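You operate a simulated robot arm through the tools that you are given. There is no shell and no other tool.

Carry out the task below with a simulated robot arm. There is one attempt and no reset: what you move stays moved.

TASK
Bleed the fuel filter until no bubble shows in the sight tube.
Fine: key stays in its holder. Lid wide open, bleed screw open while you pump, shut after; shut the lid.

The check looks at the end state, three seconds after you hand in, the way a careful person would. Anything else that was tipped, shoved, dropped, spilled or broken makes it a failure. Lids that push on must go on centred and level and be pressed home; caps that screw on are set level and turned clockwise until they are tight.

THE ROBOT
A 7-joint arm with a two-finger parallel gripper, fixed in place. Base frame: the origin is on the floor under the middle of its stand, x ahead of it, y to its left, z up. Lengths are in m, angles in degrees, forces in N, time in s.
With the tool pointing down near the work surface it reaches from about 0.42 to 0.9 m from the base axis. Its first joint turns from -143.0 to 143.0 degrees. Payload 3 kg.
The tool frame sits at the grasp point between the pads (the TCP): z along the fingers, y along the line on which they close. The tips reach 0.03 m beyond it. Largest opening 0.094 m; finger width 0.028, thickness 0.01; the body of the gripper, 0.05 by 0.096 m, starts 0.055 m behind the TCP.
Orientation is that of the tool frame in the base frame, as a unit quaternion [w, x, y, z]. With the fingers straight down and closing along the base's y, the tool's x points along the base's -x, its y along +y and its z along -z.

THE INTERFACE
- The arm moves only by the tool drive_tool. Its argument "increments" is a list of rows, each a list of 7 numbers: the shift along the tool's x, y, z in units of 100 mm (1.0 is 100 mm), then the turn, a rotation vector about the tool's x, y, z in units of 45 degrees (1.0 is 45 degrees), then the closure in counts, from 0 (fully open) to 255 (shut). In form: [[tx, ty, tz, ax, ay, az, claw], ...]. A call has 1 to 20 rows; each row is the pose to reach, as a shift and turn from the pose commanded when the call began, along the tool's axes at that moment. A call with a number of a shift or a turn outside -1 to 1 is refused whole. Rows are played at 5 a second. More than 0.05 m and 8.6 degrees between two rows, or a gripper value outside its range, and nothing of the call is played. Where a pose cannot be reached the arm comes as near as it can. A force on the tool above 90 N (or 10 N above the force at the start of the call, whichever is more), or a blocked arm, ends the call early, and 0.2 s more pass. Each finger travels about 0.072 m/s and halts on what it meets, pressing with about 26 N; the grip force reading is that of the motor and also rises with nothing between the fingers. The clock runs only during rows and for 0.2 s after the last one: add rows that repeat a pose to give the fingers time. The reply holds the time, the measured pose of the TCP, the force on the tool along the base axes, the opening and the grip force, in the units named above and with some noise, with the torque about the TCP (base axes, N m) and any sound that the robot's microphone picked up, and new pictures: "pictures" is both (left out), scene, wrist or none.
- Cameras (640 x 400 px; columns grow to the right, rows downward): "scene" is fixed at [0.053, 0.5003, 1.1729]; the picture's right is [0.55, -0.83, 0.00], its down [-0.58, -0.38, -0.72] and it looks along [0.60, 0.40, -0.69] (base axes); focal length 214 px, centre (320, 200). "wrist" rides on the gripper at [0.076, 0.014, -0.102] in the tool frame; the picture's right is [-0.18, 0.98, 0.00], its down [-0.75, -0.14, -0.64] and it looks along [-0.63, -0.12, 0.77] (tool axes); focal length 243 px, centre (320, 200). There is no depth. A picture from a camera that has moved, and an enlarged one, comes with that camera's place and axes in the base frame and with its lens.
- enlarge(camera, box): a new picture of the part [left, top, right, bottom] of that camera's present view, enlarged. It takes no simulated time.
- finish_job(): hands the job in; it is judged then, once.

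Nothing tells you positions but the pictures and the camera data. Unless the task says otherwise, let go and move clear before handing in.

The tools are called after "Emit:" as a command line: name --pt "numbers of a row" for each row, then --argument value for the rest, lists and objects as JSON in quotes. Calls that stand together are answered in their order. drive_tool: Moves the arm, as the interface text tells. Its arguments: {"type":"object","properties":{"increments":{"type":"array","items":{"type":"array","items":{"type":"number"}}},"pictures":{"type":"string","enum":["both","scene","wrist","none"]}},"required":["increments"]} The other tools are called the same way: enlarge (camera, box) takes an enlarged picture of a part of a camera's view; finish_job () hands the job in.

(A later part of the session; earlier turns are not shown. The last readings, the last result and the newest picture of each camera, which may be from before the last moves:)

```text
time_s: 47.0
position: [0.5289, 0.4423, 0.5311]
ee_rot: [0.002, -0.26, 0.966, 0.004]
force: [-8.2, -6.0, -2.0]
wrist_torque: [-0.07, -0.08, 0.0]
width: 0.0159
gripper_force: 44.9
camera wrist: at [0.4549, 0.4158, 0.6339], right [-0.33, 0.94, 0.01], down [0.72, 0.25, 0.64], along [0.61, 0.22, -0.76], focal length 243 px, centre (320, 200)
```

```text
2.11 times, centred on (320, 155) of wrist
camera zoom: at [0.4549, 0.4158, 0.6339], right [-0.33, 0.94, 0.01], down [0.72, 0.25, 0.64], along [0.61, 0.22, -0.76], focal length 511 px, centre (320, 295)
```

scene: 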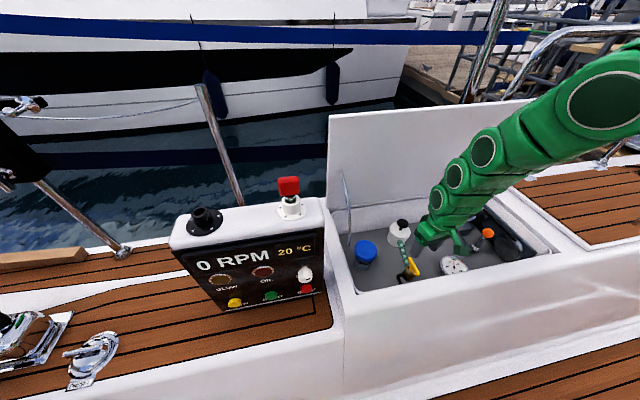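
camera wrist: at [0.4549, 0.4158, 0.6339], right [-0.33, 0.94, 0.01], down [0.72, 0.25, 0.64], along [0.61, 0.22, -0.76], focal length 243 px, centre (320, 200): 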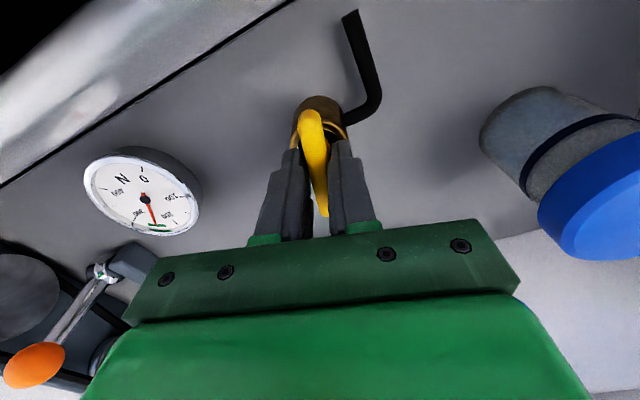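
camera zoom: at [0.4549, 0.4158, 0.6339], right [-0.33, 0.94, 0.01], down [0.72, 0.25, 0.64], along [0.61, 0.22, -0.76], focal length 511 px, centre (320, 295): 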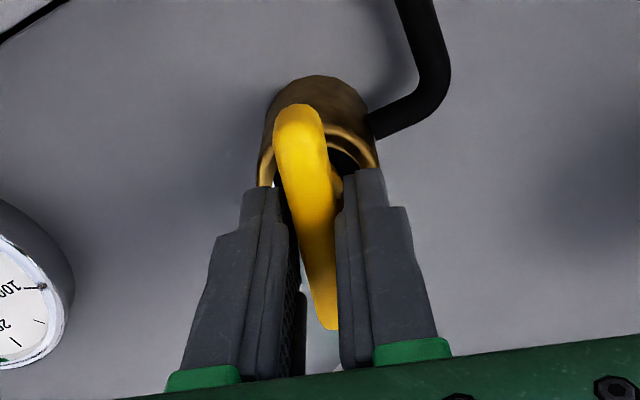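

Clockwise turns freely with no torque; counter-clockwise is the stop. There seemed to be black marks on the white disc under the handle, so I'll release, rise and read them now that the handle has moved 15°.

Emit:
drive_tool --pt "0 0 0 0 0 0 200" --pt "0 0 0 0 0 0 120" --pt "0 0 -0.02 0 0 0 100" --pt "0 0 -0.3 0 0 0 100" --pt "0 0 -0.6 0 0 0 100" --pt "0 0 -0.8 0 0 0 100" --pt "0 0 -0.8 0 0 0 100"

Emit:
enlarge --camera "wrist" --box '[285, 50, 365, 150]'

Emit:
enlarge --camera "scene" --box '[395, 240, 430, 290]'

```text
time_s: 48.6
position: [0.5275, 0.4422, 0.6116]
ee_rot: [0.001, -0.259, 0.966, 0.004]
force: [-0.5, -0.3, 1.0]
wrist_torque: [0.04, -0.01, 0.0]
width: 0.0572
gripper_force: 0.1
camera wrist: at [0.4548, 0.4159, 0.7152], right [-0.33, 0.94, 0.01], down [0.72, 0.25, 0.64], along [0.61, 0.22, -0.76], focal length 243 px, centre (320, 200)
```

scene: 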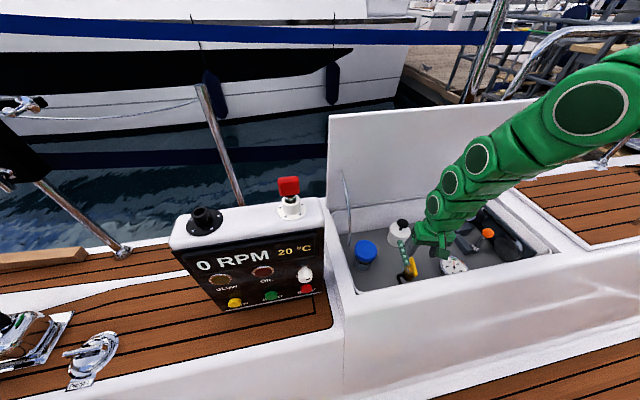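
wrist: 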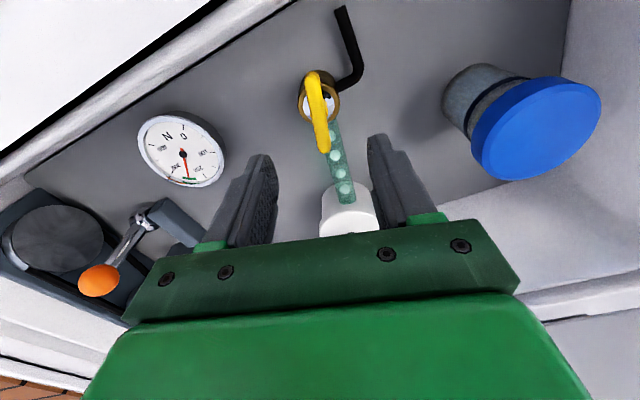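

```text
4.00 times, centred on (325, 100) of wrist
camera zoom: at [0.4548, 0.4159, 0.7152], right [-0.33, 0.94, 0.01], down [0.72, 0.25, 0.64], along [0.61, 0.22, -0.76], focal length 970 px, centre (300, 600)
```

zoom: 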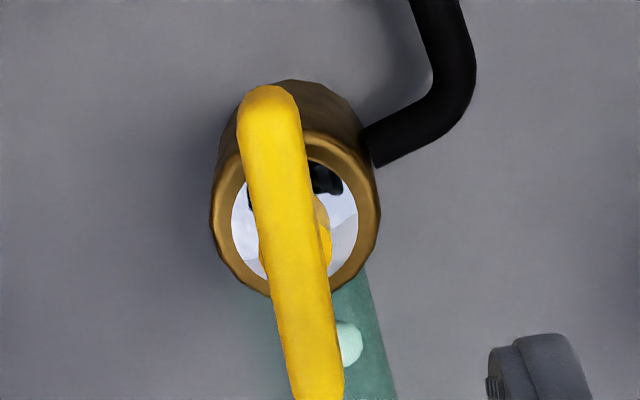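

```text
8.00 times, centred on (412, 265) of scene
camera zoom: at [0.053, 0.5003, 1.1729], right [0.55, -0.83, 0.0], down [-0.58, -0.38, -0.72], along [0.6, 0.4, -0.69], focal length 1716 px, centre (-420, -320)
```

zoom: 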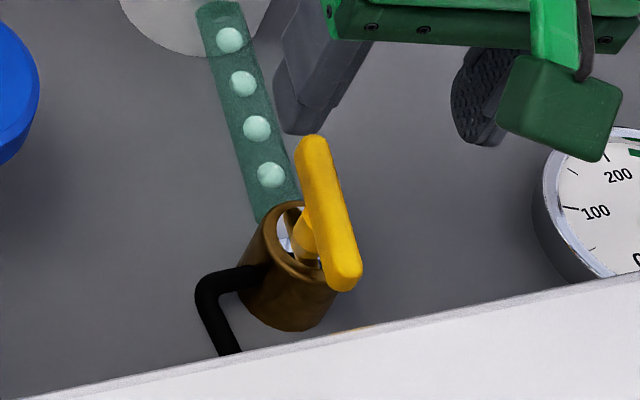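

The disc is just mirror-like metal (the marks are reflections of my fingers), so no labels. I'll re-grip and turn clockwise further to feel the range and listen.

Emit:
drive_tool --pt "0 0 0.3 0 0 0 100" --pt "0 0 0.6 0 0 0 100" --pt "0 0 0.8 0 0 0 100" --pt "0 0 0.8 0 0 0 180" --pt "0 0 0.8 0 0 0 255" --pt "0 0 0.8 0 0 0 255" --pt "0 0 0.8 0 0 0 255" --pictures "none"

Emit:
drive_tool --pt "0 0 0 0 0 0.083 255" --pt "0 0 0 0 0 0.166 255" --pt "0 0 0 0 0 0.25 255" --pt "0 0 0 0 0 0.333 255" --pt "0 0 0 0 0 0.416 255" --pt "0 0 0 0 0 0.5 255" --pt "0 0 0 0 0 0.5 255" --pictures "wrist"

```text
time_s: 50.2
position: [0.5278, 0.4426, 0.5314]
ee_rot: [0.002, -0.259, 0.966, 0.002]
force: [17.2, -18.6, -11.8]
wrist_torque: [-0.31, -1.07, 0.01]
width: 0.0154
gripper_force: 44.3
```

```text
time_s: 51.9
position: [0.5283, 0.442, 0.5312]
ee_rot: [0.0, -0.064, 0.998, 0.003]
force: [12.9, -60.3, 24.1]
wrist_torque: [-1.99, -0.37, 0.14]
width: 0.0153
gripper_force: 45.0
camera wrist: at [0.4514, 0.4458, 0.6346], right [0.06, 1.0, 0.01], down [0.77, -0.05, 0.64], along [0.64, -0.03, -0.77], focal length 243 px, centre (320, 200)
```

wrist: 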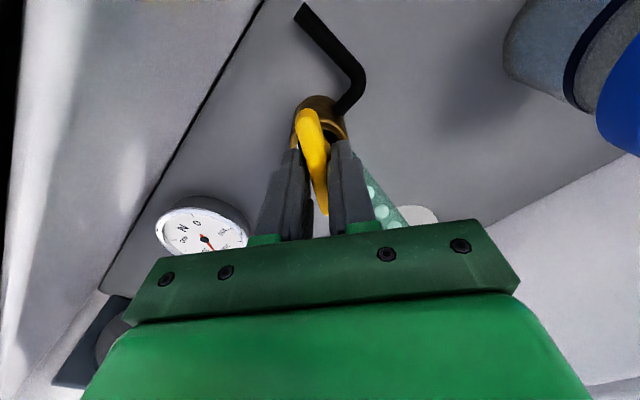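

Still turning freely clockwise (38° so far). Recentring by 1.5 mm and continuing.

Emit:
drive_tool --pt "0 -0.015 0 0 0 0.1 255" --pt "0 -0.015 0 0 0 0.2 255" --pt "0 -0.015 0 0 0 0.3 255" --pt "0 -0.015 0 0 0 0.4 255" --pt "0 -0.015 0 0 0 0.5 255" --pt "0 -0.015 0 0 0 0.6 255" --pt "0 -0.015 0 0 0 0.6 255" --pictures "wrist"

```text
time_s: 53.5
position: [0.5277, 0.4404, 0.5311]
ee_rot: [0.0, 0.17, 0.986, 0.004]
force: [8.9, -31.9, 3.3]
wrist_torque: [-0.83, 0.09, 0.01]
width: 0.0158
gripper_force: 45.5
camera wrist: at [0.4615, 0.4794, 0.6347], right [0.5, 0.86, 0.01], down [0.66, -0.39, 0.64], along [0.56, -0.32, -0.77], focal length 243 px, centre (320, 200)
```

wrist: 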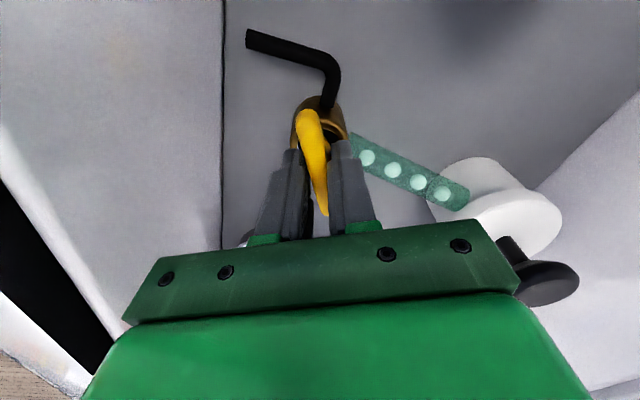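

65° clockwise so far, torque still nil. Continuing another 40°.

Emit:
drive_tool --pt "0 -0.005 0 0 0 0.15 255" --pt "0 -0.005 0 0 0 0.3 255" --pt "0 -0.005 0 0 0 0.45 255" --pt "0 -0.005 0 0 0 0.6 255" --pt "0 -0.005 0 0 0 0.75 255" --pt "0 -0.005 0 0 0 0.9 255" --pt "0 -0.005 0 0 0 0.9 255"

Emit:
enlarge --camera "scene" --box '[380, 210, 460, 295]'

```text
time_s: 55.0
position: [0.5279, 0.4406, 0.5299]
ee_rot: [-0.001, 0.5, 0.866, 0.003]
force: [-7.7, -8.4, 0.3]
wrist_torque: [-0.99, 0.25, 1.66]
width: 0.0189
gripper_force: 45.1
camera wrist: at [0.5022, 0.5134, 0.6346], right [0.94, 0.33, 0.0], down [0.25, -0.73, 0.64], along [0.21, -0.6, -0.77], focal length 243 px, centre (320, 200)
```

scene: 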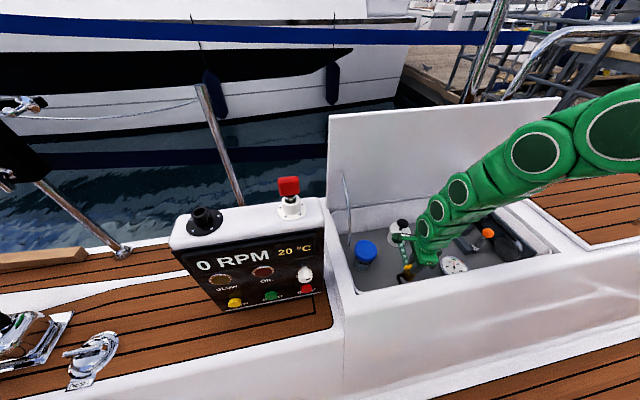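
wrist: 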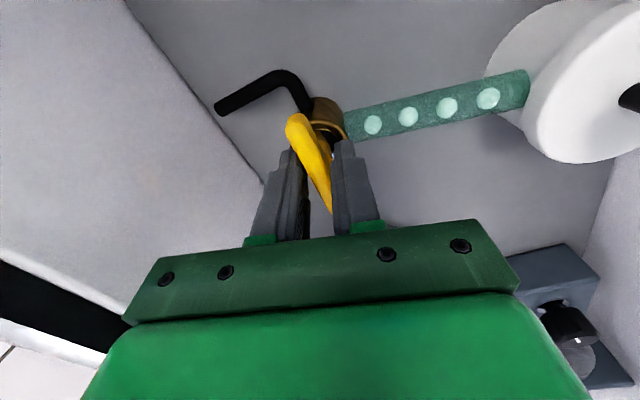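

```text
4.71 times, centred on (420, 252) of scene
camera zoom: at [0.053, 0.5003, 1.1729], right [0.55, -0.83, 0.0], down [-0.58, -0.38, -0.72], along [0.6, 0.4, -0.69], focal length 1009 px, centre (-151, -47)
```

zoom: 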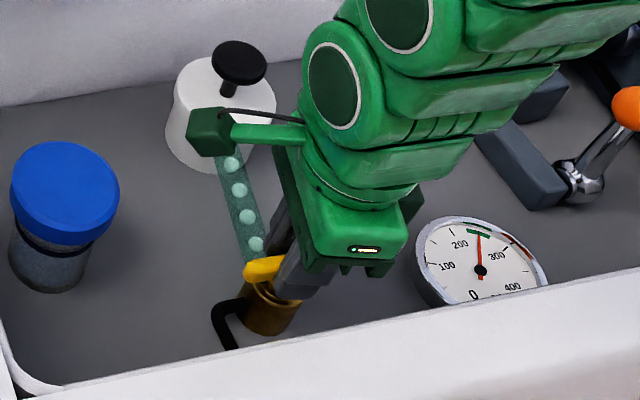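

Clockwise ends at a stop 90° from the start, so this is a quarter-turn screw. By both the screw convention and the in-line-handle convention it started open, and clockwise is shut. I'll turn it back counter-clockwise to the open stop, then pump and watch the bubbles to confirm.

Emit:
drive_tool --pt "0 0 0 0 0 -0.15 255" --pt "0 0 0 0 0 -0.3 255" --pt "0 0 0 0 0 -0.45 255" --pt "0 0 0 0 0 -0.6 255" --pt "0 0 0 0 0 -0.75 255" --pt "0 0 0 0 0 -0.9 255" --pt "0 0 0 0 0 -1.0 255" --pictures "none"

Emit:
drive_tool --pt "0 0 0 0 0 -0.15 255" --pt "0 0 0 0 0 -0.3 255" --pt "0 0 0 0 0 -0.45 255" --pt "0 0 0 0 0 -0.6 255" --pt "0 0 0 0 0 -0.75 255" --pt "0 0 0 0 0 -0.9 255" --pt "0 0 0 0 0 -1.0 255" --pictures "none"

Emit:
drive_tool --pt "0 0 0 0 0 -0.1 255" --pt "0 0 0 0 0 -0.2 255" --pt "0 0 0 0 0 -0.3 255" --pt "0 0 0 0 0 -0.4 255" --pt "0 0 0 0 0 -0.4 255" --pictures "wrist"

```text
time_s: 56.6
position: [0.5293, 0.4412, 0.5311]
ee_rot: [-0.001, 0.129, 0.992, 0.004]
force: [-27.5, 17.2, -8.0]
wrist_torque: [0.26, 0.79, 0.0]
width: 0.0155
gripper_force: 44.8
```

```text
time_s: 58.2
position: [0.5272, 0.4433, 0.5307]
ee_rot: [0.002, -0.259, 0.966, 0.004]
force: [-12.4, 52.5, -22.8]
wrist_torque: [1.22, 0.16, -0.03]
width: 0.0156
gripper_force: 45.4
```

```text
time_s: 59.5
position: [0.5254, 0.4412, 0.5323]
ee_rot: [0.002, -0.407, 0.913, 0.004]
force: [-30.5, 54.9, 8.5]
wrist_torque: [1.41, 0.97, -0.12]
width: 0.0159
gripper_force: 44.9
camera wrist: at [0.4661, 0.3941, 0.6343], right [-0.61, 0.79, 0.01], down [0.61, 0.46, 0.65], along [0.51, 0.4, -0.76], focal length 243 px, centre (320, 200)
```

wrist: 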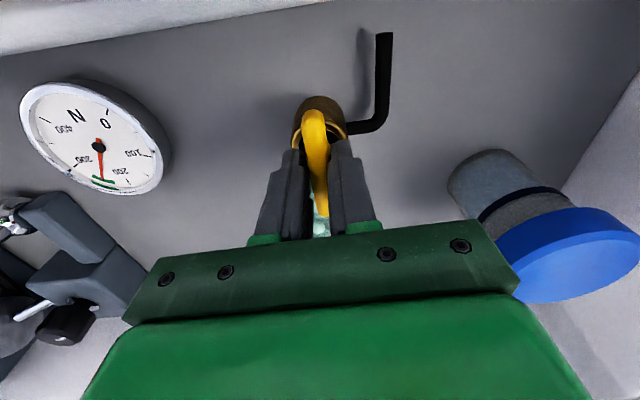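

Handle is back at the counter-clockwise (open) stop. Releasing, lifting, then tilting the closed fingers toward the plunger on the filter.

Emit:
drive_tool --pt "0 0 0 0 0 0 200" --pt "0 0 0 0 0 0 120" --pt "0 0 -0.02 0 0 0 100" --pt "0 0 -0.3 0 0 0 100" --pt "0 0 -0.6 0 0 0 100" --pt "0 0 -1.0 0 0 0 100" --pt "0 0 -1.0 0 0 0 100" --pictures "wrist"

Emit:
drive_tool --pt "-0.2 -0.06 -0.2 0 -0.111 0 180" --pt "-0.4 -0.12 -0.4 0 -0.222 0 255" --pt "-0.65 -0.18 -0.5 0 -0.333 0 255" --pt "-0.9 -0.25 -0.5 0 -0.444 0 255" --pt "-0.9 -0.25 -0.5 0 -0.444 0 255"

```text
time_s: 61.0
position: [0.5265, 0.4413, 0.6306]
ee_rot: [0.001, -0.407, 0.913, 0.003]
force: [-0.2, 0.1, 0.0]
wrist_torque: [-0.02, -0.01, -0.01]
width: 0.0571
gripper_force: 0.1
camera wrist: at [0.4654, 0.3935, 0.7334], right [-0.61, 0.79, 0.01], down [0.61, 0.46, 0.65], along [0.51, 0.4, -0.76], focal length 243 px, centre (320, 200)
```

wrist: 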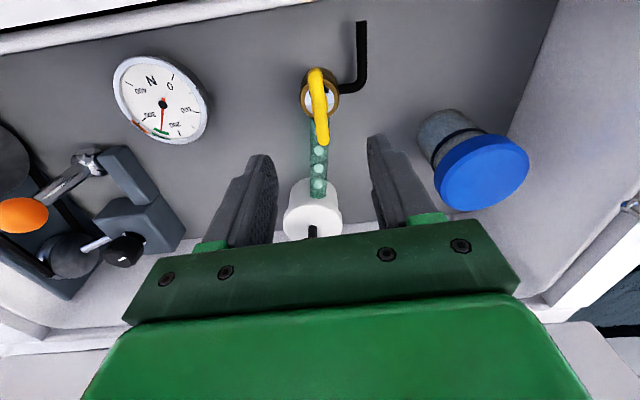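

```text
time_s: 62.2
position: [0.6061, 0.4905, 0.6815]
ee_rot: [0.16, -0.4, 0.9, 0.074]
force: [0.4, 0.0, 1.0]
wrist_torque: [0.01, -0.01, -0.02]
width: 0.0
gripper_force: 26.1
camera wrist: at [0.5247, 0.42, 0.7523], right [-0.61, 0.79, 0.07], down [0.43, 0.26, 0.86], along [0.66, 0.56, -0.5], focal length 243 px, centre (320, 200)
```

scene: 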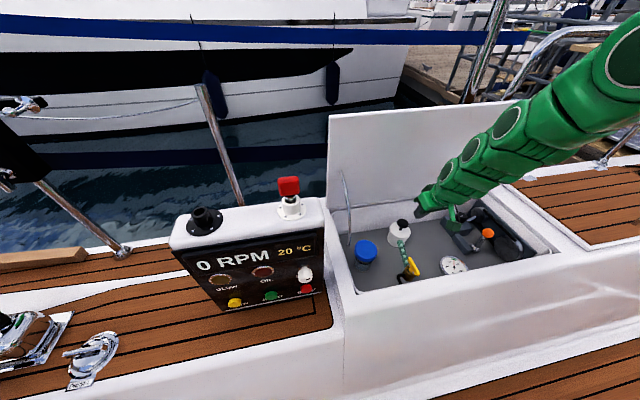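
wrist: 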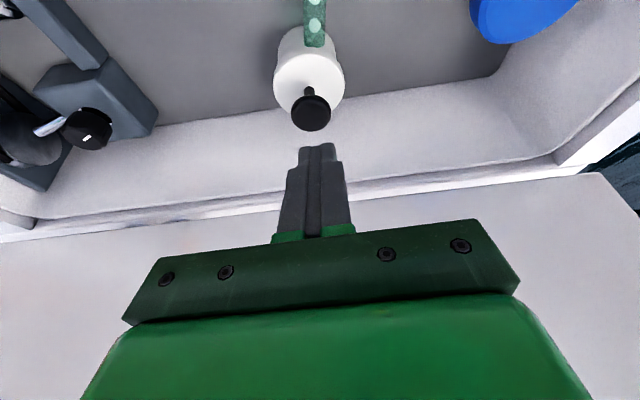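

Plunger cap centre ≈ (0.656, 0.529, 0.552). Moving the fingertips to hover ~2 cm above it.

Emit:
drive_tool --pt "-0.1 -0.06 0.3 0 0 0 255" --pt "-0.21 -0.12 0.6 0 0 0 255" --pt "-0.21 -0.12 0.916 0 0 0 255" --pt "-0.21 -0.12 0.916 0 0 0 255"

Emit:
enlarge --camera "scene" --box '[370, 190, 450, 290]'

Emit:
enlarge --camera "wrist" --box '[230, 60, 400, 240]'

```text
time_s: 63.2
position: [0.6497, 0.5216, 0.6035]
ee_rot: [0.16, -0.4, 0.9, 0.073]
force: [1.1, -0.1, 2.1]
wrist_torque: [0.02, 0.0, 0.0]
width: 0.0001
gripper_force: 25.8
camera wrist: at [0.5675, 0.4507, 0.674], right [-0.61, 0.79, 0.07], down [0.43, 0.26, 0.86], along [0.66, 0.56, -0.5], focal length 243 px, centre (320, 200)
```

scene: 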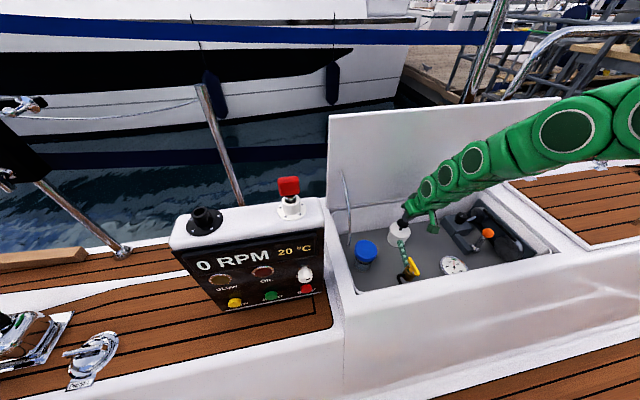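
wrist: 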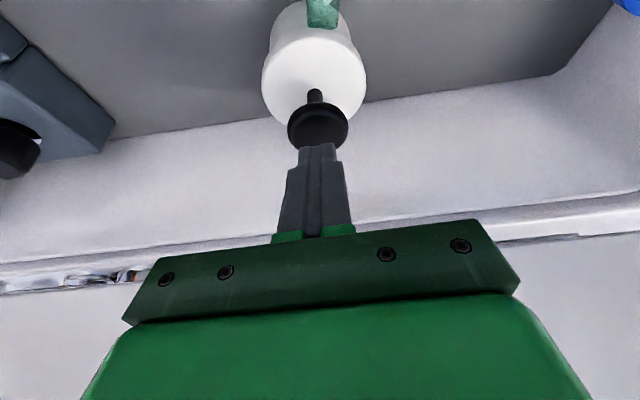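

```text
4.00 times, centred on (410, 240) of scene
camera zoom: at [0.053, 0.5003, 1.1729], right [0.55, -0.83, 0.0], down [-0.58, -0.38, -0.72], along [0.6, 0.4, -0.69], focal length 858 px, centre (-40, 40)
```

zoom: 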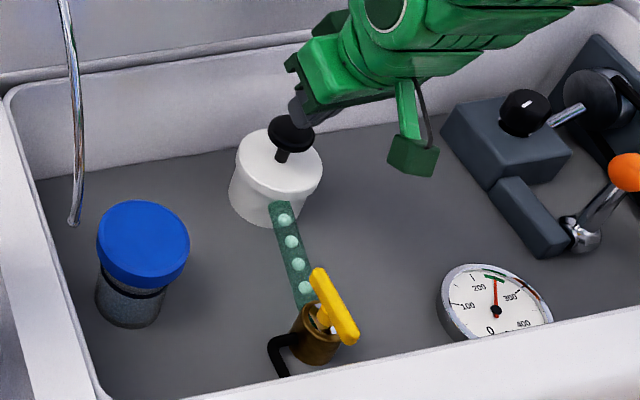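

```text
2.22 times, centred on (315, 150) of wrist
camera zoom: at [0.5675, 0.4507, 0.674], right [-0.61, 0.79, 0.07], down [0.43, 0.26, 0.86], along [0.66, 0.56, -0.5], focal length 539 px, centre (331, 311)
```

zoom: 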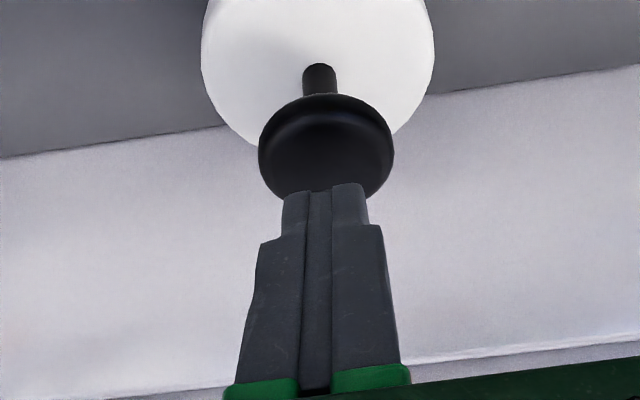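

Tips are just above the cap, about 3 mm too far out. I'll correct and press straight down ~3 cm, watching force.

Emit:
drive_tool --pt "0.063 0 0.084 0 0 0 255" --pt "0.097 0 0.178 0 0 0 255" --pt "0.114 0 0.225 0 0 0 255" --pt "0.132 0 0.272 0 0 0 255" --pt "0.132 0 0.272 0 0 0 255"

Emit:
enlarge --camera "scene" --box '[370, 190, 450, 290]'

Emit:
enlarge --camera "wrist" --box '[230, 60, 400, 240]'

```text
time_s: 64.5
position: [0.6492, 0.5185, 0.5722]
ee_rot: [0.161, -0.4, 0.899, 0.074]
force: [0.6, 0.7, 2.3]
wrist_torque: [-0.01, -0.08, 0.0]
width: 0.0
gripper_force: 25.9
camera wrist: at [0.5667, 0.4484, 0.6428], right [-0.61, 0.79, 0.07], down [0.43, 0.26, 0.86], along [0.66, 0.56, -0.5], focal length 243 px, centre (320, 200)
```

scene: 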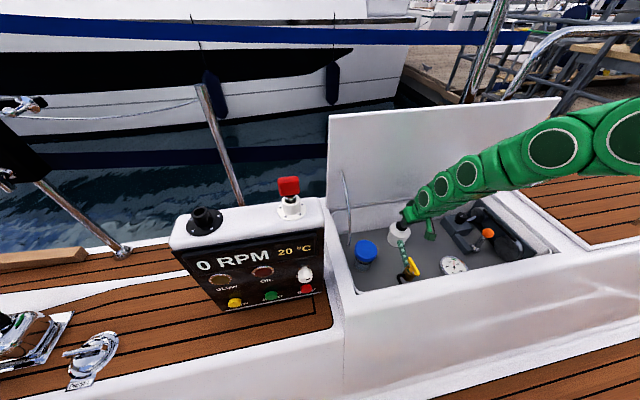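
wrist: 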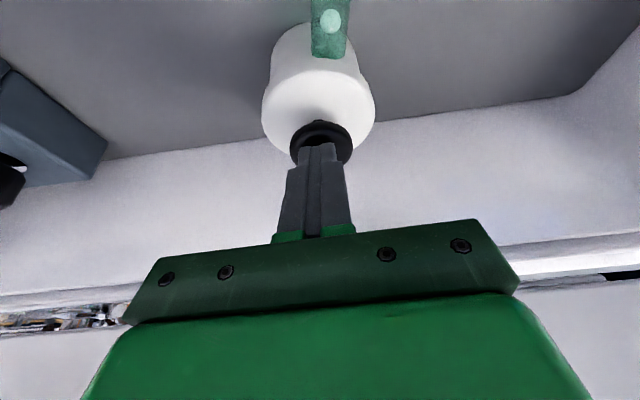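

```text
4.00 times, centred on (410, 240) of scene
camera zoom: at [0.053, 0.5003, 1.1729], right [0.55, -0.83, 0.0], down [-0.58, -0.38, -0.72], along [0.6, 0.4, -0.69], focal length 858 px, centre (-40, 40)
```

zoom: 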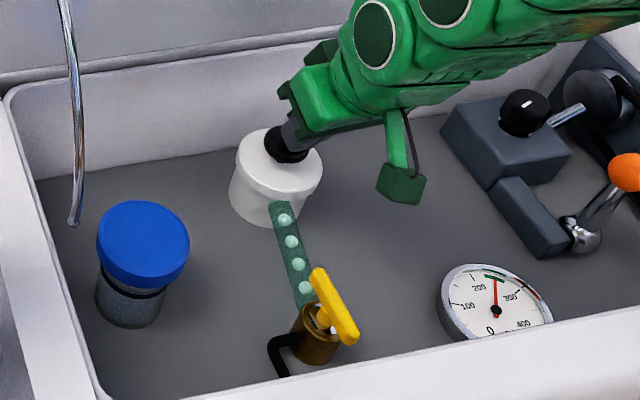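

```text
2.22 times, centred on (315, 150) of wrist
camera zoom: at [0.5667, 0.4484, 0.6428], right [-0.61, 0.79, 0.07], down [0.43, 0.26, 0.86], along [0.66, 0.56, -0.5], focal length 539 px, centre (331, 311)
```

zoom: 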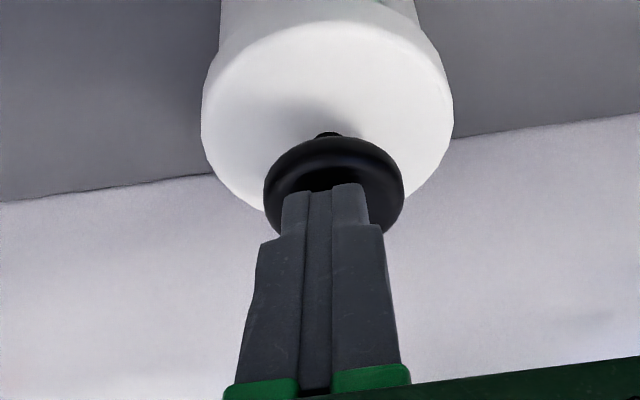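

The plunger moves down easily (~2 N). Pressing to the bottom of its stroke.

Emit:
drive_tool --pt "0.017 0 0.047 0 0 0 255" --pt "0.035 0 0.094 0 0 0 255" --pt "0.045 0 0.122 0 0 0 255" --pt "0.045 0 0.122 0 0 0 255" --pictures "wrist"

Emit:
enlarge --camera "scene" --box '[370, 190, 450, 290]'

```text
time_s: 65.5
position: [0.6508, 0.5213, 0.5621]
ee_rot: [0.164, -0.401, 0.898, 0.075]
force: [-15.6, -7.5, 83.7]
wrist_torque: [-0.39, 0.61, 0.22]
width: 0.0
gripper_force: 25.8
camera wrist: at [0.5682, 0.4499, 0.6324], right [-0.62, 0.79, 0.07], down [0.43, 0.26, 0.87], along [0.66, 0.56, -0.49], focal length 243 px, centre (320, 200)
```

wrist: 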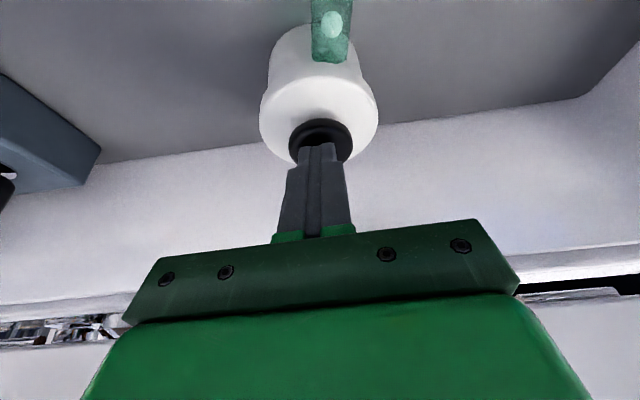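

```text
4.00 times, centred on (410, 240) of scene
camera zoom: at [0.053, 0.5003, 1.1729], right [0.55, -0.83, 0.0], down [-0.58, -0.38, -0.72], along [0.6, 0.4, -0.69], focal length 858 px, centre (-40, 40)
```

zoom: 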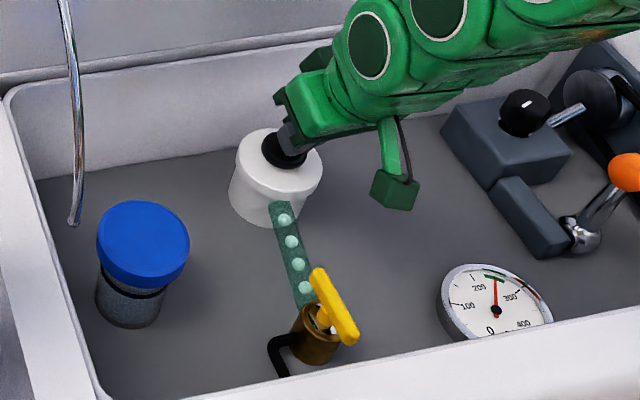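

The plunger bottomed out (84 N). Raising now to see whether it springs back and whether a bubble is gone.

Emit:
drive_tool --pt "-0.035 0 -0.094 0 0 0 255" --pt "-0.069 0 -0.188 0 0 0 255" --pt "-0.104 0 -0.282 0 0 0 255" --pt "-0.139 0 -0.376 0 0 0 255" --pt "-0.139 0 -0.376 0 0 0 255" --pictures "wrist"

Emit:
enlarge --camera "scene" --box '[370, 190, 450, 290]'

```text
time_s: 66.7
position: [0.6477, 0.5188, 0.5998]
ee_rot: [0.16, -0.4, 0.9, 0.074]
force: [-0.6, -0.7, 0.0]
wrist_torque: [0.01, 0.0, 0.0]
width: 0.0003
gripper_force: 26.8
camera wrist: at [0.5666, 0.4489, 0.6704], right [-0.61, 0.79, 0.07], down [0.43, 0.26, 0.86], along [0.66, 0.56, -0.5], focal length 243 px, centre (320, 200)
```

wrist: 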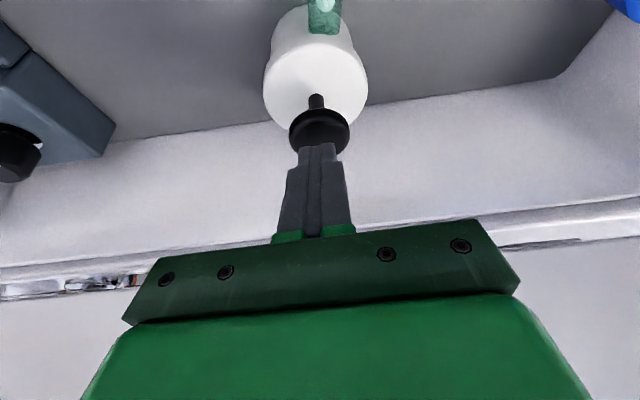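

```text
4.00 times, centred on (410, 240) of scene
camera zoom: at [0.053, 0.5003, 1.1729], right [0.55, -0.83, 0.0], down [-0.58, -0.38, -0.72], along [0.6, 0.4, -0.69], focal length 858 px, centre (-40, 40)
```

zoom: 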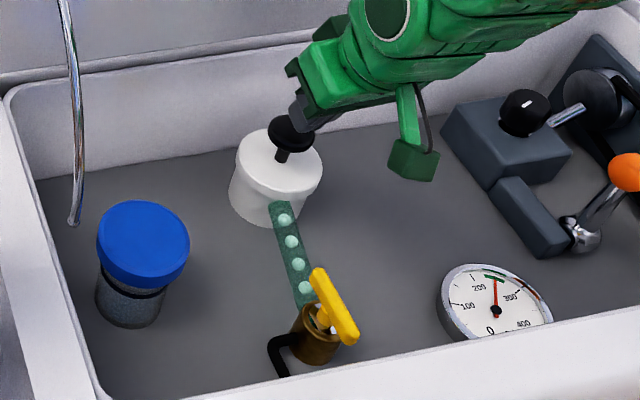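

The plunger springs back, but the four bubbles haven't moved. I'll give two more full strokes in this screw position to be sure before concluding.

Emit:
drive_tool --pt "0.042 0 0.113 0 0 0 255" --pt "0.083 0 0.226 0 0 0 255" --pt "0.121 0 0.329 0 0 0 255" --pt "0.125 0 0.338 0 0 0 255" --pt "0.083 0 0.226 0 0 0 255" --pt "0.042 0 0.113 0 0 0 255" --pt "0 0 0 0 0 0 255" --pt "0.042 0 0.113 0 0 0 255" --pt "0.083 0 0.226 0 0 0 255" --pt "0.121 0 0.329 0 0 0 255" --pt "0.125 0 0.338 0 0 0 255" --pt "0.083 0 0.226 0 0 0 255" --pt "0.042 0 0.113 0 0 0 255" --pt "0 0 0 0 0 0 255" --pictures "none"

Emit:
enlarge --camera "scene" --box '[370, 190, 450, 290]'

```text
time_s: 69.7
position: [0.6475, 0.5179, 0.6002]
ee_rot: [0.161, -0.402, 0.898, 0.074]
force: [0.1, 0.4, 0.1]
wrist_torque: [-0.01, -0.02, 0.02]
width: 0.0
gripper_force: 26.3
```

```text
4.00 times, centred on (410, 240) of scene
camera zoom: at [0.053, 0.5003, 1.1729], right [0.55, -0.83, 0.0], down [-0.58, -0.38, -0.72], along [0.6, 0.4, -0.69], focal length 858 px, centre (-40, 40)
```

zoom: 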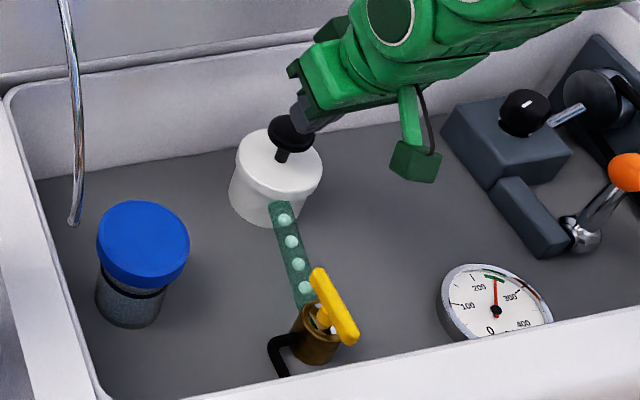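

Three full strokes have no effect here, so the original handle position is the shut one and the screw opens clockwise. Going back to the handle to turn it 90° to the other stop.

Emit:
drive_tool --pt "-0.069 0 -0.188 0 0 0 255" --pt "-0.1 0 -0.45 0 0 0 255" --pt "0.08 0.01 -0.6 0 0 0 255" --pt "0.257 0.03 -0.735 0 0 0 255" --pictures "none"

Emit:
drive_tool --pt "0.2 0.09 -0.075 0 0.111 0 200" --pt "0.41 0.175 -0.15 0 0.222 0 150" --pt "0.62 0.26 -0.225 0 0.333 0 100" --pt "0.829 0.351 -0.304 0 0.444 0 100" --pt "0.829 0.351 -0.304 0 0.444 0 100"

```text
time_s: 70.7
position: [0.6117, 0.4846, 0.6607]
ee_rot: [0.16, -0.4, 0.899, 0.074]
force: [-0.1, -0.1, -0.3]
wrist_torque: [0.02, -0.04, 0.0]
width: 0.0001
gripper_force: 25.7
```

```text
time_s: 71.8
position: [0.526, 0.4399, 0.6594]
ee_rot: [0.001, -0.407, 0.914, 0.003]
force: [-0.7, -0.1, -0.7]
wrist_torque: [-0.03, -0.01, 0.01]
width: 0.057
gripper_force: 0.0
camera wrist: at [0.4658, 0.3927, 0.7618], right [-0.61, 0.79, 0.01], down [0.61, 0.46, 0.65], along [0.51, 0.4, -0.76], focal length 243 px, centre (320, 200)
```

scene: 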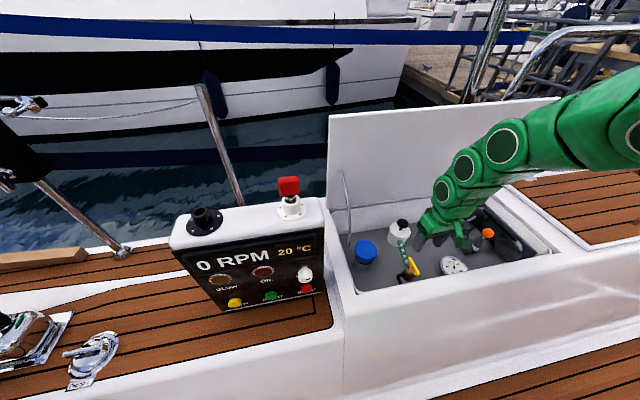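
wrist: 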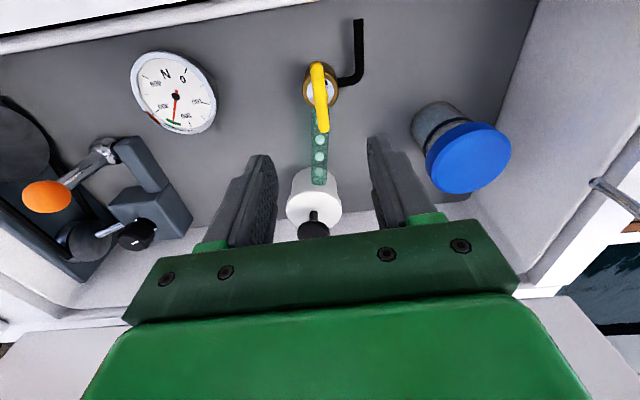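

Above the handle again. Descending, gripping, and turning clockwise.

Emit:
drive_tool --pt "0 0 0.33 0 0 0.03 100" --pt "0 0 0.66 0 0 0.06 100" --pt "0 0 1.0 0 0 0.06 100" --pt "0 0 1.0 0 0 0.06 100" --pictures "none"

Emit:
drive_tool --pt "-0.005 0 0.15 0 0 0 100" --pt "-0.01 0 0.28 0 0 0 100" --pt "-0.01 0 0.28 0 0 0 180" --pt "-0.01 0 0.28 0 0 0 255" --pt "-0.01 0 0.28 0 0 0 255" --pt "-0.01 0 0.28 0 0 0 255" --pictures "wrist"

```text
time_s: 72.8
position: [0.5291, 0.4405, 0.5591]
ee_rot: [0.001, -0.385, 0.923, 0.003]
force: [0.4, 0.1, 0.3]
wrist_torque: [-0.01, -0.01, -0.01]
width: 0.0572
gripper_force: 0.3
```

```text
time_s: 74.2
position: [0.5279, 0.442, 0.5307]
ee_rot: [0.001, -0.385, 0.923, 0.003]
force: [-8.2, 11.6, -8.6]
wrist_torque: [0.64, -0.15, -0.02]
width: 0.0156
gripper_force: 44.9
camera wrist: at [0.4642, 0.3975, 0.6338], right [-0.57, 0.82, 0.01], down [0.63, 0.43, 0.65], along [0.53, 0.37, -0.76], focal length 243 px, centre (320, 200)
```

wrist: 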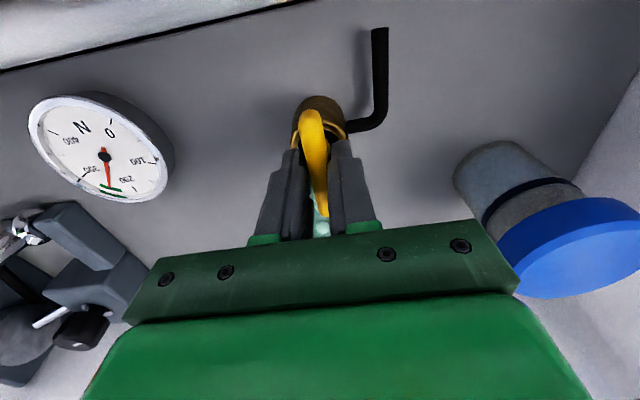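

Gripped and aligned. Turning 90° clockwise in two halves.

Emit:
drive_tool --pt "0 0 0 0 0 0.15 255" --pt "0 0 0 0 0 0.3 255" --pt "0 0 0 0 0 0.45 255" --pt "0 -0.01 0 0 0 0.6 255" --pt "0 -0.01 0 0 0 0.75 255" --pt "0 -0.01 0 0 0 0.9 255" --pt "0 -0.01 0 0 0 1.0 255" --pictures "none"

Emit:
drive_tool --pt "0 0 0 0 0 0.15 255" --pt "0 0 0 0 0 0.3 255" --pt "0 0 0 0 0 0.45 255" --pt "0 0 0 0 0 0.6 255" --pt "0 0 0 0 0 0.75 255" --pt "0 0 0 0 0 0.9 255" --pt "0 0 0 0 0 1.0 255" --pt "0 0 0 0 0 1.0 255" --pictures "wrist"

```text
time_s: 75.8
position: [0.5274, 0.4411, 0.5307]
ee_rot: [0.0, -0.002, 1.0, 0.004]
force: [-22.6, 0.9, -13.0]
wrist_torque: [-0.05, 0.91, -0.01]
width: 0.0155
gripper_force: 44.8
```

```text
time_s: 77.7
position: [0.5289, 0.44, 0.5321]
ee_rot: [-0.001, 0.381, 0.925, 0.002]
force: [-22.1, -39.9, 7.0]
wrist_torque: [-1.52, 0.52, 0.02]
width: 0.0156
gripper_force: 44.5
camera wrist: at [0.4844, 0.5039, 0.6349], right [0.82, 0.57, 0.0], down [0.44, -0.63, 0.64], along [0.36, -0.52, -0.77], focal length 243 px, centre (320, 200)
```

wrist: 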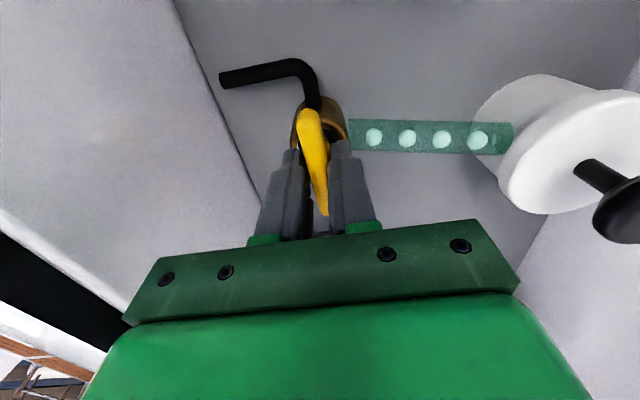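

Handle is now at the clockwise stop. Releasing, lifting, and going back to the plunger with the tool tilted outward.

Emit:
drive_tool --pt "0 0 0 0 0 0 200" --pt "0 0 0 0 0 0 120" --pt "0 0 -0.02 0 0 0 100" --pt "0 0 -0.3 0 0 0 100" --pt "0 0 -0.6 0 0 0 100" --pt "0 0 -1.0 0 0 0 100" --pictures "wrist"

Emit:
drive_tool --pt "-0.06 0.16 -0.1 -0.111 0 0 180" --pt "-0.12 0.32 -0.2 -0.222 0 0 255" --pt "-0.18 0.48 -0.3 -0.333 0 0 255" --pt "-0.24 0.64 -0.3 -0.444 0 0 255" --pt "-0.29 0.8 -0.3 -0.555 0 0 255" --pt "-0.29 0.8 -0.3 -0.555 0 0 255"

Emit:
enlarge --camera "scene" --box '[370, 190, 450, 290]'

```text
time_s: 79.0
position: [0.5299, 0.4394, 0.6331]
ee_rot: [-0.001, 0.381, 0.925, 0.003]
force: [-1.1, 1.0, 0.1]
wrist_torque: [-0.02, -0.01, -0.02]
width: 0.0574
gripper_force: 0.1
camera wrist: at [0.4845, 0.5037, 0.7358], right [0.82, 0.57, 0.0], down [0.44, -0.64, 0.64], along [0.37, -0.52, -0.77], focal length 243 px, centre (320, 200)
```

wrist: 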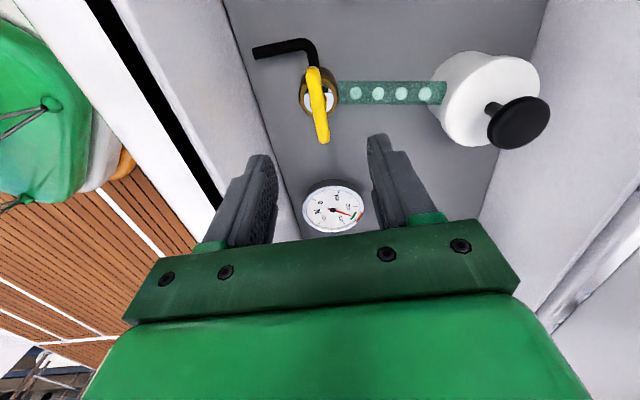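

```text
time_s: 80.5
position: [0.6059, 0.4778, 0.6601]
ee_rot: [0.082, 0.371, 0.902, 0.204]
force: [0.2, -0.8, -0.3]
wrist_torque: [0.01, -0.03, 0.0]
width: 0.0001
gripper_force: 26.2
camera wrist: at [0.5306, 0.5085, 0.7611], right [0.76, 0.5, 0.42], down [0.25, -0.82, 0.52], along [0.6, -0.28, -0.75], focal length 243 px, centre (320, 200)
```

scene: 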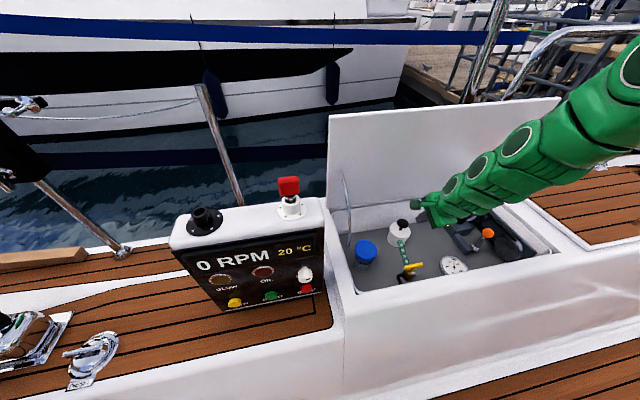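
wrist: 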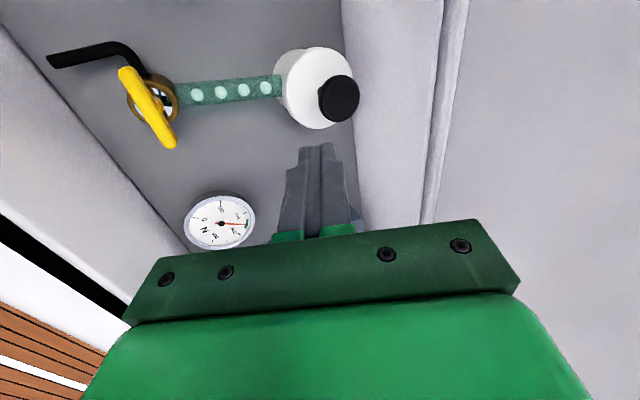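

```text
4.00 times, centred on (410, 240) of scene
camera zoom: at [0.053, 0.5003, 1.1729], right [0.55, -0.83, 0.0], down [-0.58, -0.38, -0.72], along [0.6, 0.4, -0.69], focal length 858 px, centre (-40, 40)
```

zoom: 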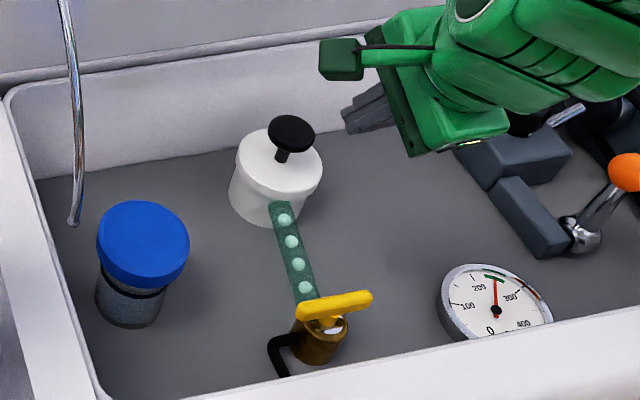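

The handle is now across the tube. Plunger cap at ≈ (0.655, 0.529, 0.552). Moving over it and making one full stroke.

Emit:
drive_tool --pt "0.0 0.13 0.4 0 0 0 255" --pt "0.01 0.264 0.801 0 0 0 255" --pt "0.01 0.264 0.801 0 0 0 255" --pt "0.01 0.213 0.909 0 0 0 255" --pictures "wrist"

Emit:
enlarge --camera "scene" --box '[370, 190, 450, 290]'

```text
time_s: 81.5
position: [0.6448, 0.5204, 0.5892]
ee_rot: [0.081, 0.372, 0.902, 0.204]
force: [0.6, -0.4, 0.9]
wrist_torque: [0.04, 0.01, -0.03]
width: 0.0
gripper_force: 26.2
camera wrist: at [0.5698, 0.5514, 0.6892], right [0.76, 0.5, 0.42], down [0.25, -0.82, 0.52], along [0.6, -0.28, -0.75], focal length 243 px, centre (320, 200)
```

wrist: 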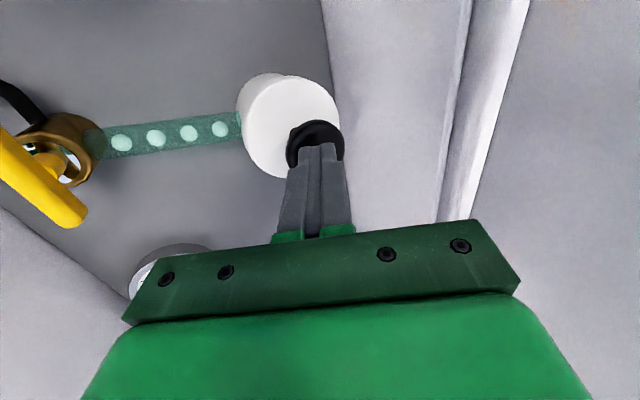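

```text
4.00 times, centred on (410, 240) of scene
camera zoom: at [0.053, 0.5003, 1.1729], right [0.55, -0.83, 0.0], down [-0.58, -0.38, -0.72], along [0.6, 0.4, -0.69], focal length 858 px, centre (-40, 40)
```

zoom: 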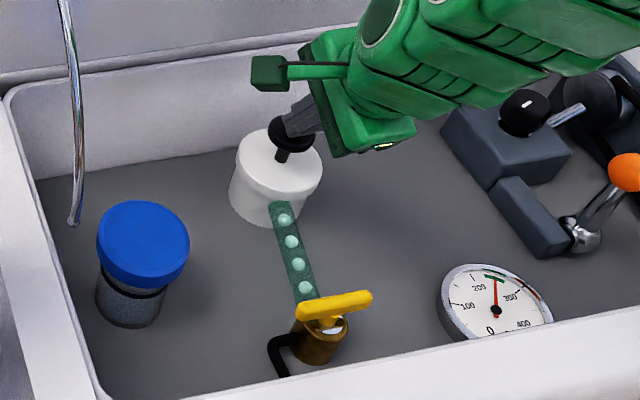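

Fingertips are on the cap, and I can see the tube in the wrist view too. Pressing down fully.

Emit:
drive_tool --pt "0 -0.039 0.081 0 0 0 255" --pt "0 -0.077 0.162 0 0 0 255" --pt "0 -0.111 0.235 0 0 0 255" --pt "0 -0.111 0.235 0 0 0 255" --pictures "wrist"

Emit:
drive_tool --pt "0 0.039 -0.081 0 0 0 255" --pt "0 0.077 -0.162 0 0 0 255" --pt "0 0.111 -0.235 0 0 0 255" --pt "0 0.14 -0.3 0 0 0 255" --pictures "wrist"

Emit:
enlarge --camera "scene" --box '[370, 190, 450, 290]'

```text
time_s: 82.5
position: [0.6463, 0.5192, 0.563]
ee_rot: [0.082, 0.372, 0.902, 0.205]
force: [-9.0, -9.3, 29.4]
wrist_torque: [-0.18, 0.19, 0.01]
width: 0.0
gripper_force: 26.0
camera wrist: at [0.5703, 0.5514, 0.6635], right [0.76, 0.5, 0.42], down [0.25, -0.82, 0.52], along [0.6, -0.28, -0.75], focal length 243 px, centre (320, 200)
```

wrist: 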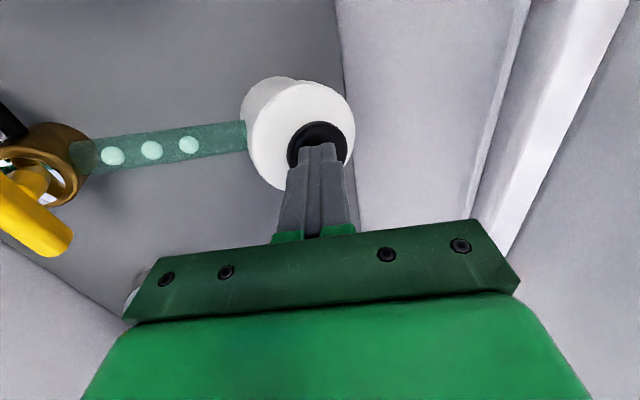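

```text
time_s: 83.5
position: [0.6444, 0.5197, 0.5964]
ee_rot: [0.081, 0.372, 0.902, 0.204]
force: [0.0, -0.3, -0.6]
wrist_torque: [0.0, -0.03, 0.0]
width: 0.0002
gripper_force: 26.0
camera wrist: at [0.5703, 0.5504, 0.6956], right [0.76, 0.5, 0.42], down [0.26, -0.82, 0.52], along [0.6, -0.28, -0.75], focal length 243 px, centre (320, 200)
```

wrist: 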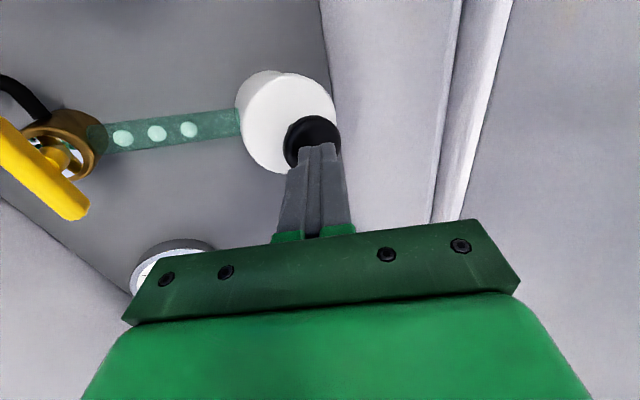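

```text
4.00 times, centred on (410, 240) of scene
camera zoom: at [0.053, 0.5003, 1.1729], right [0.55, -0.83, 0.0], down [-0.58, -0.38, -0.72], along [0.6, 0.4, -0.69], focal length 858 px, centre (-40, 40)
```

zoom: 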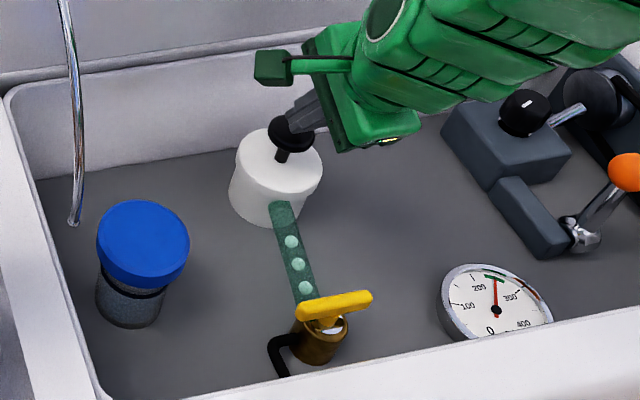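

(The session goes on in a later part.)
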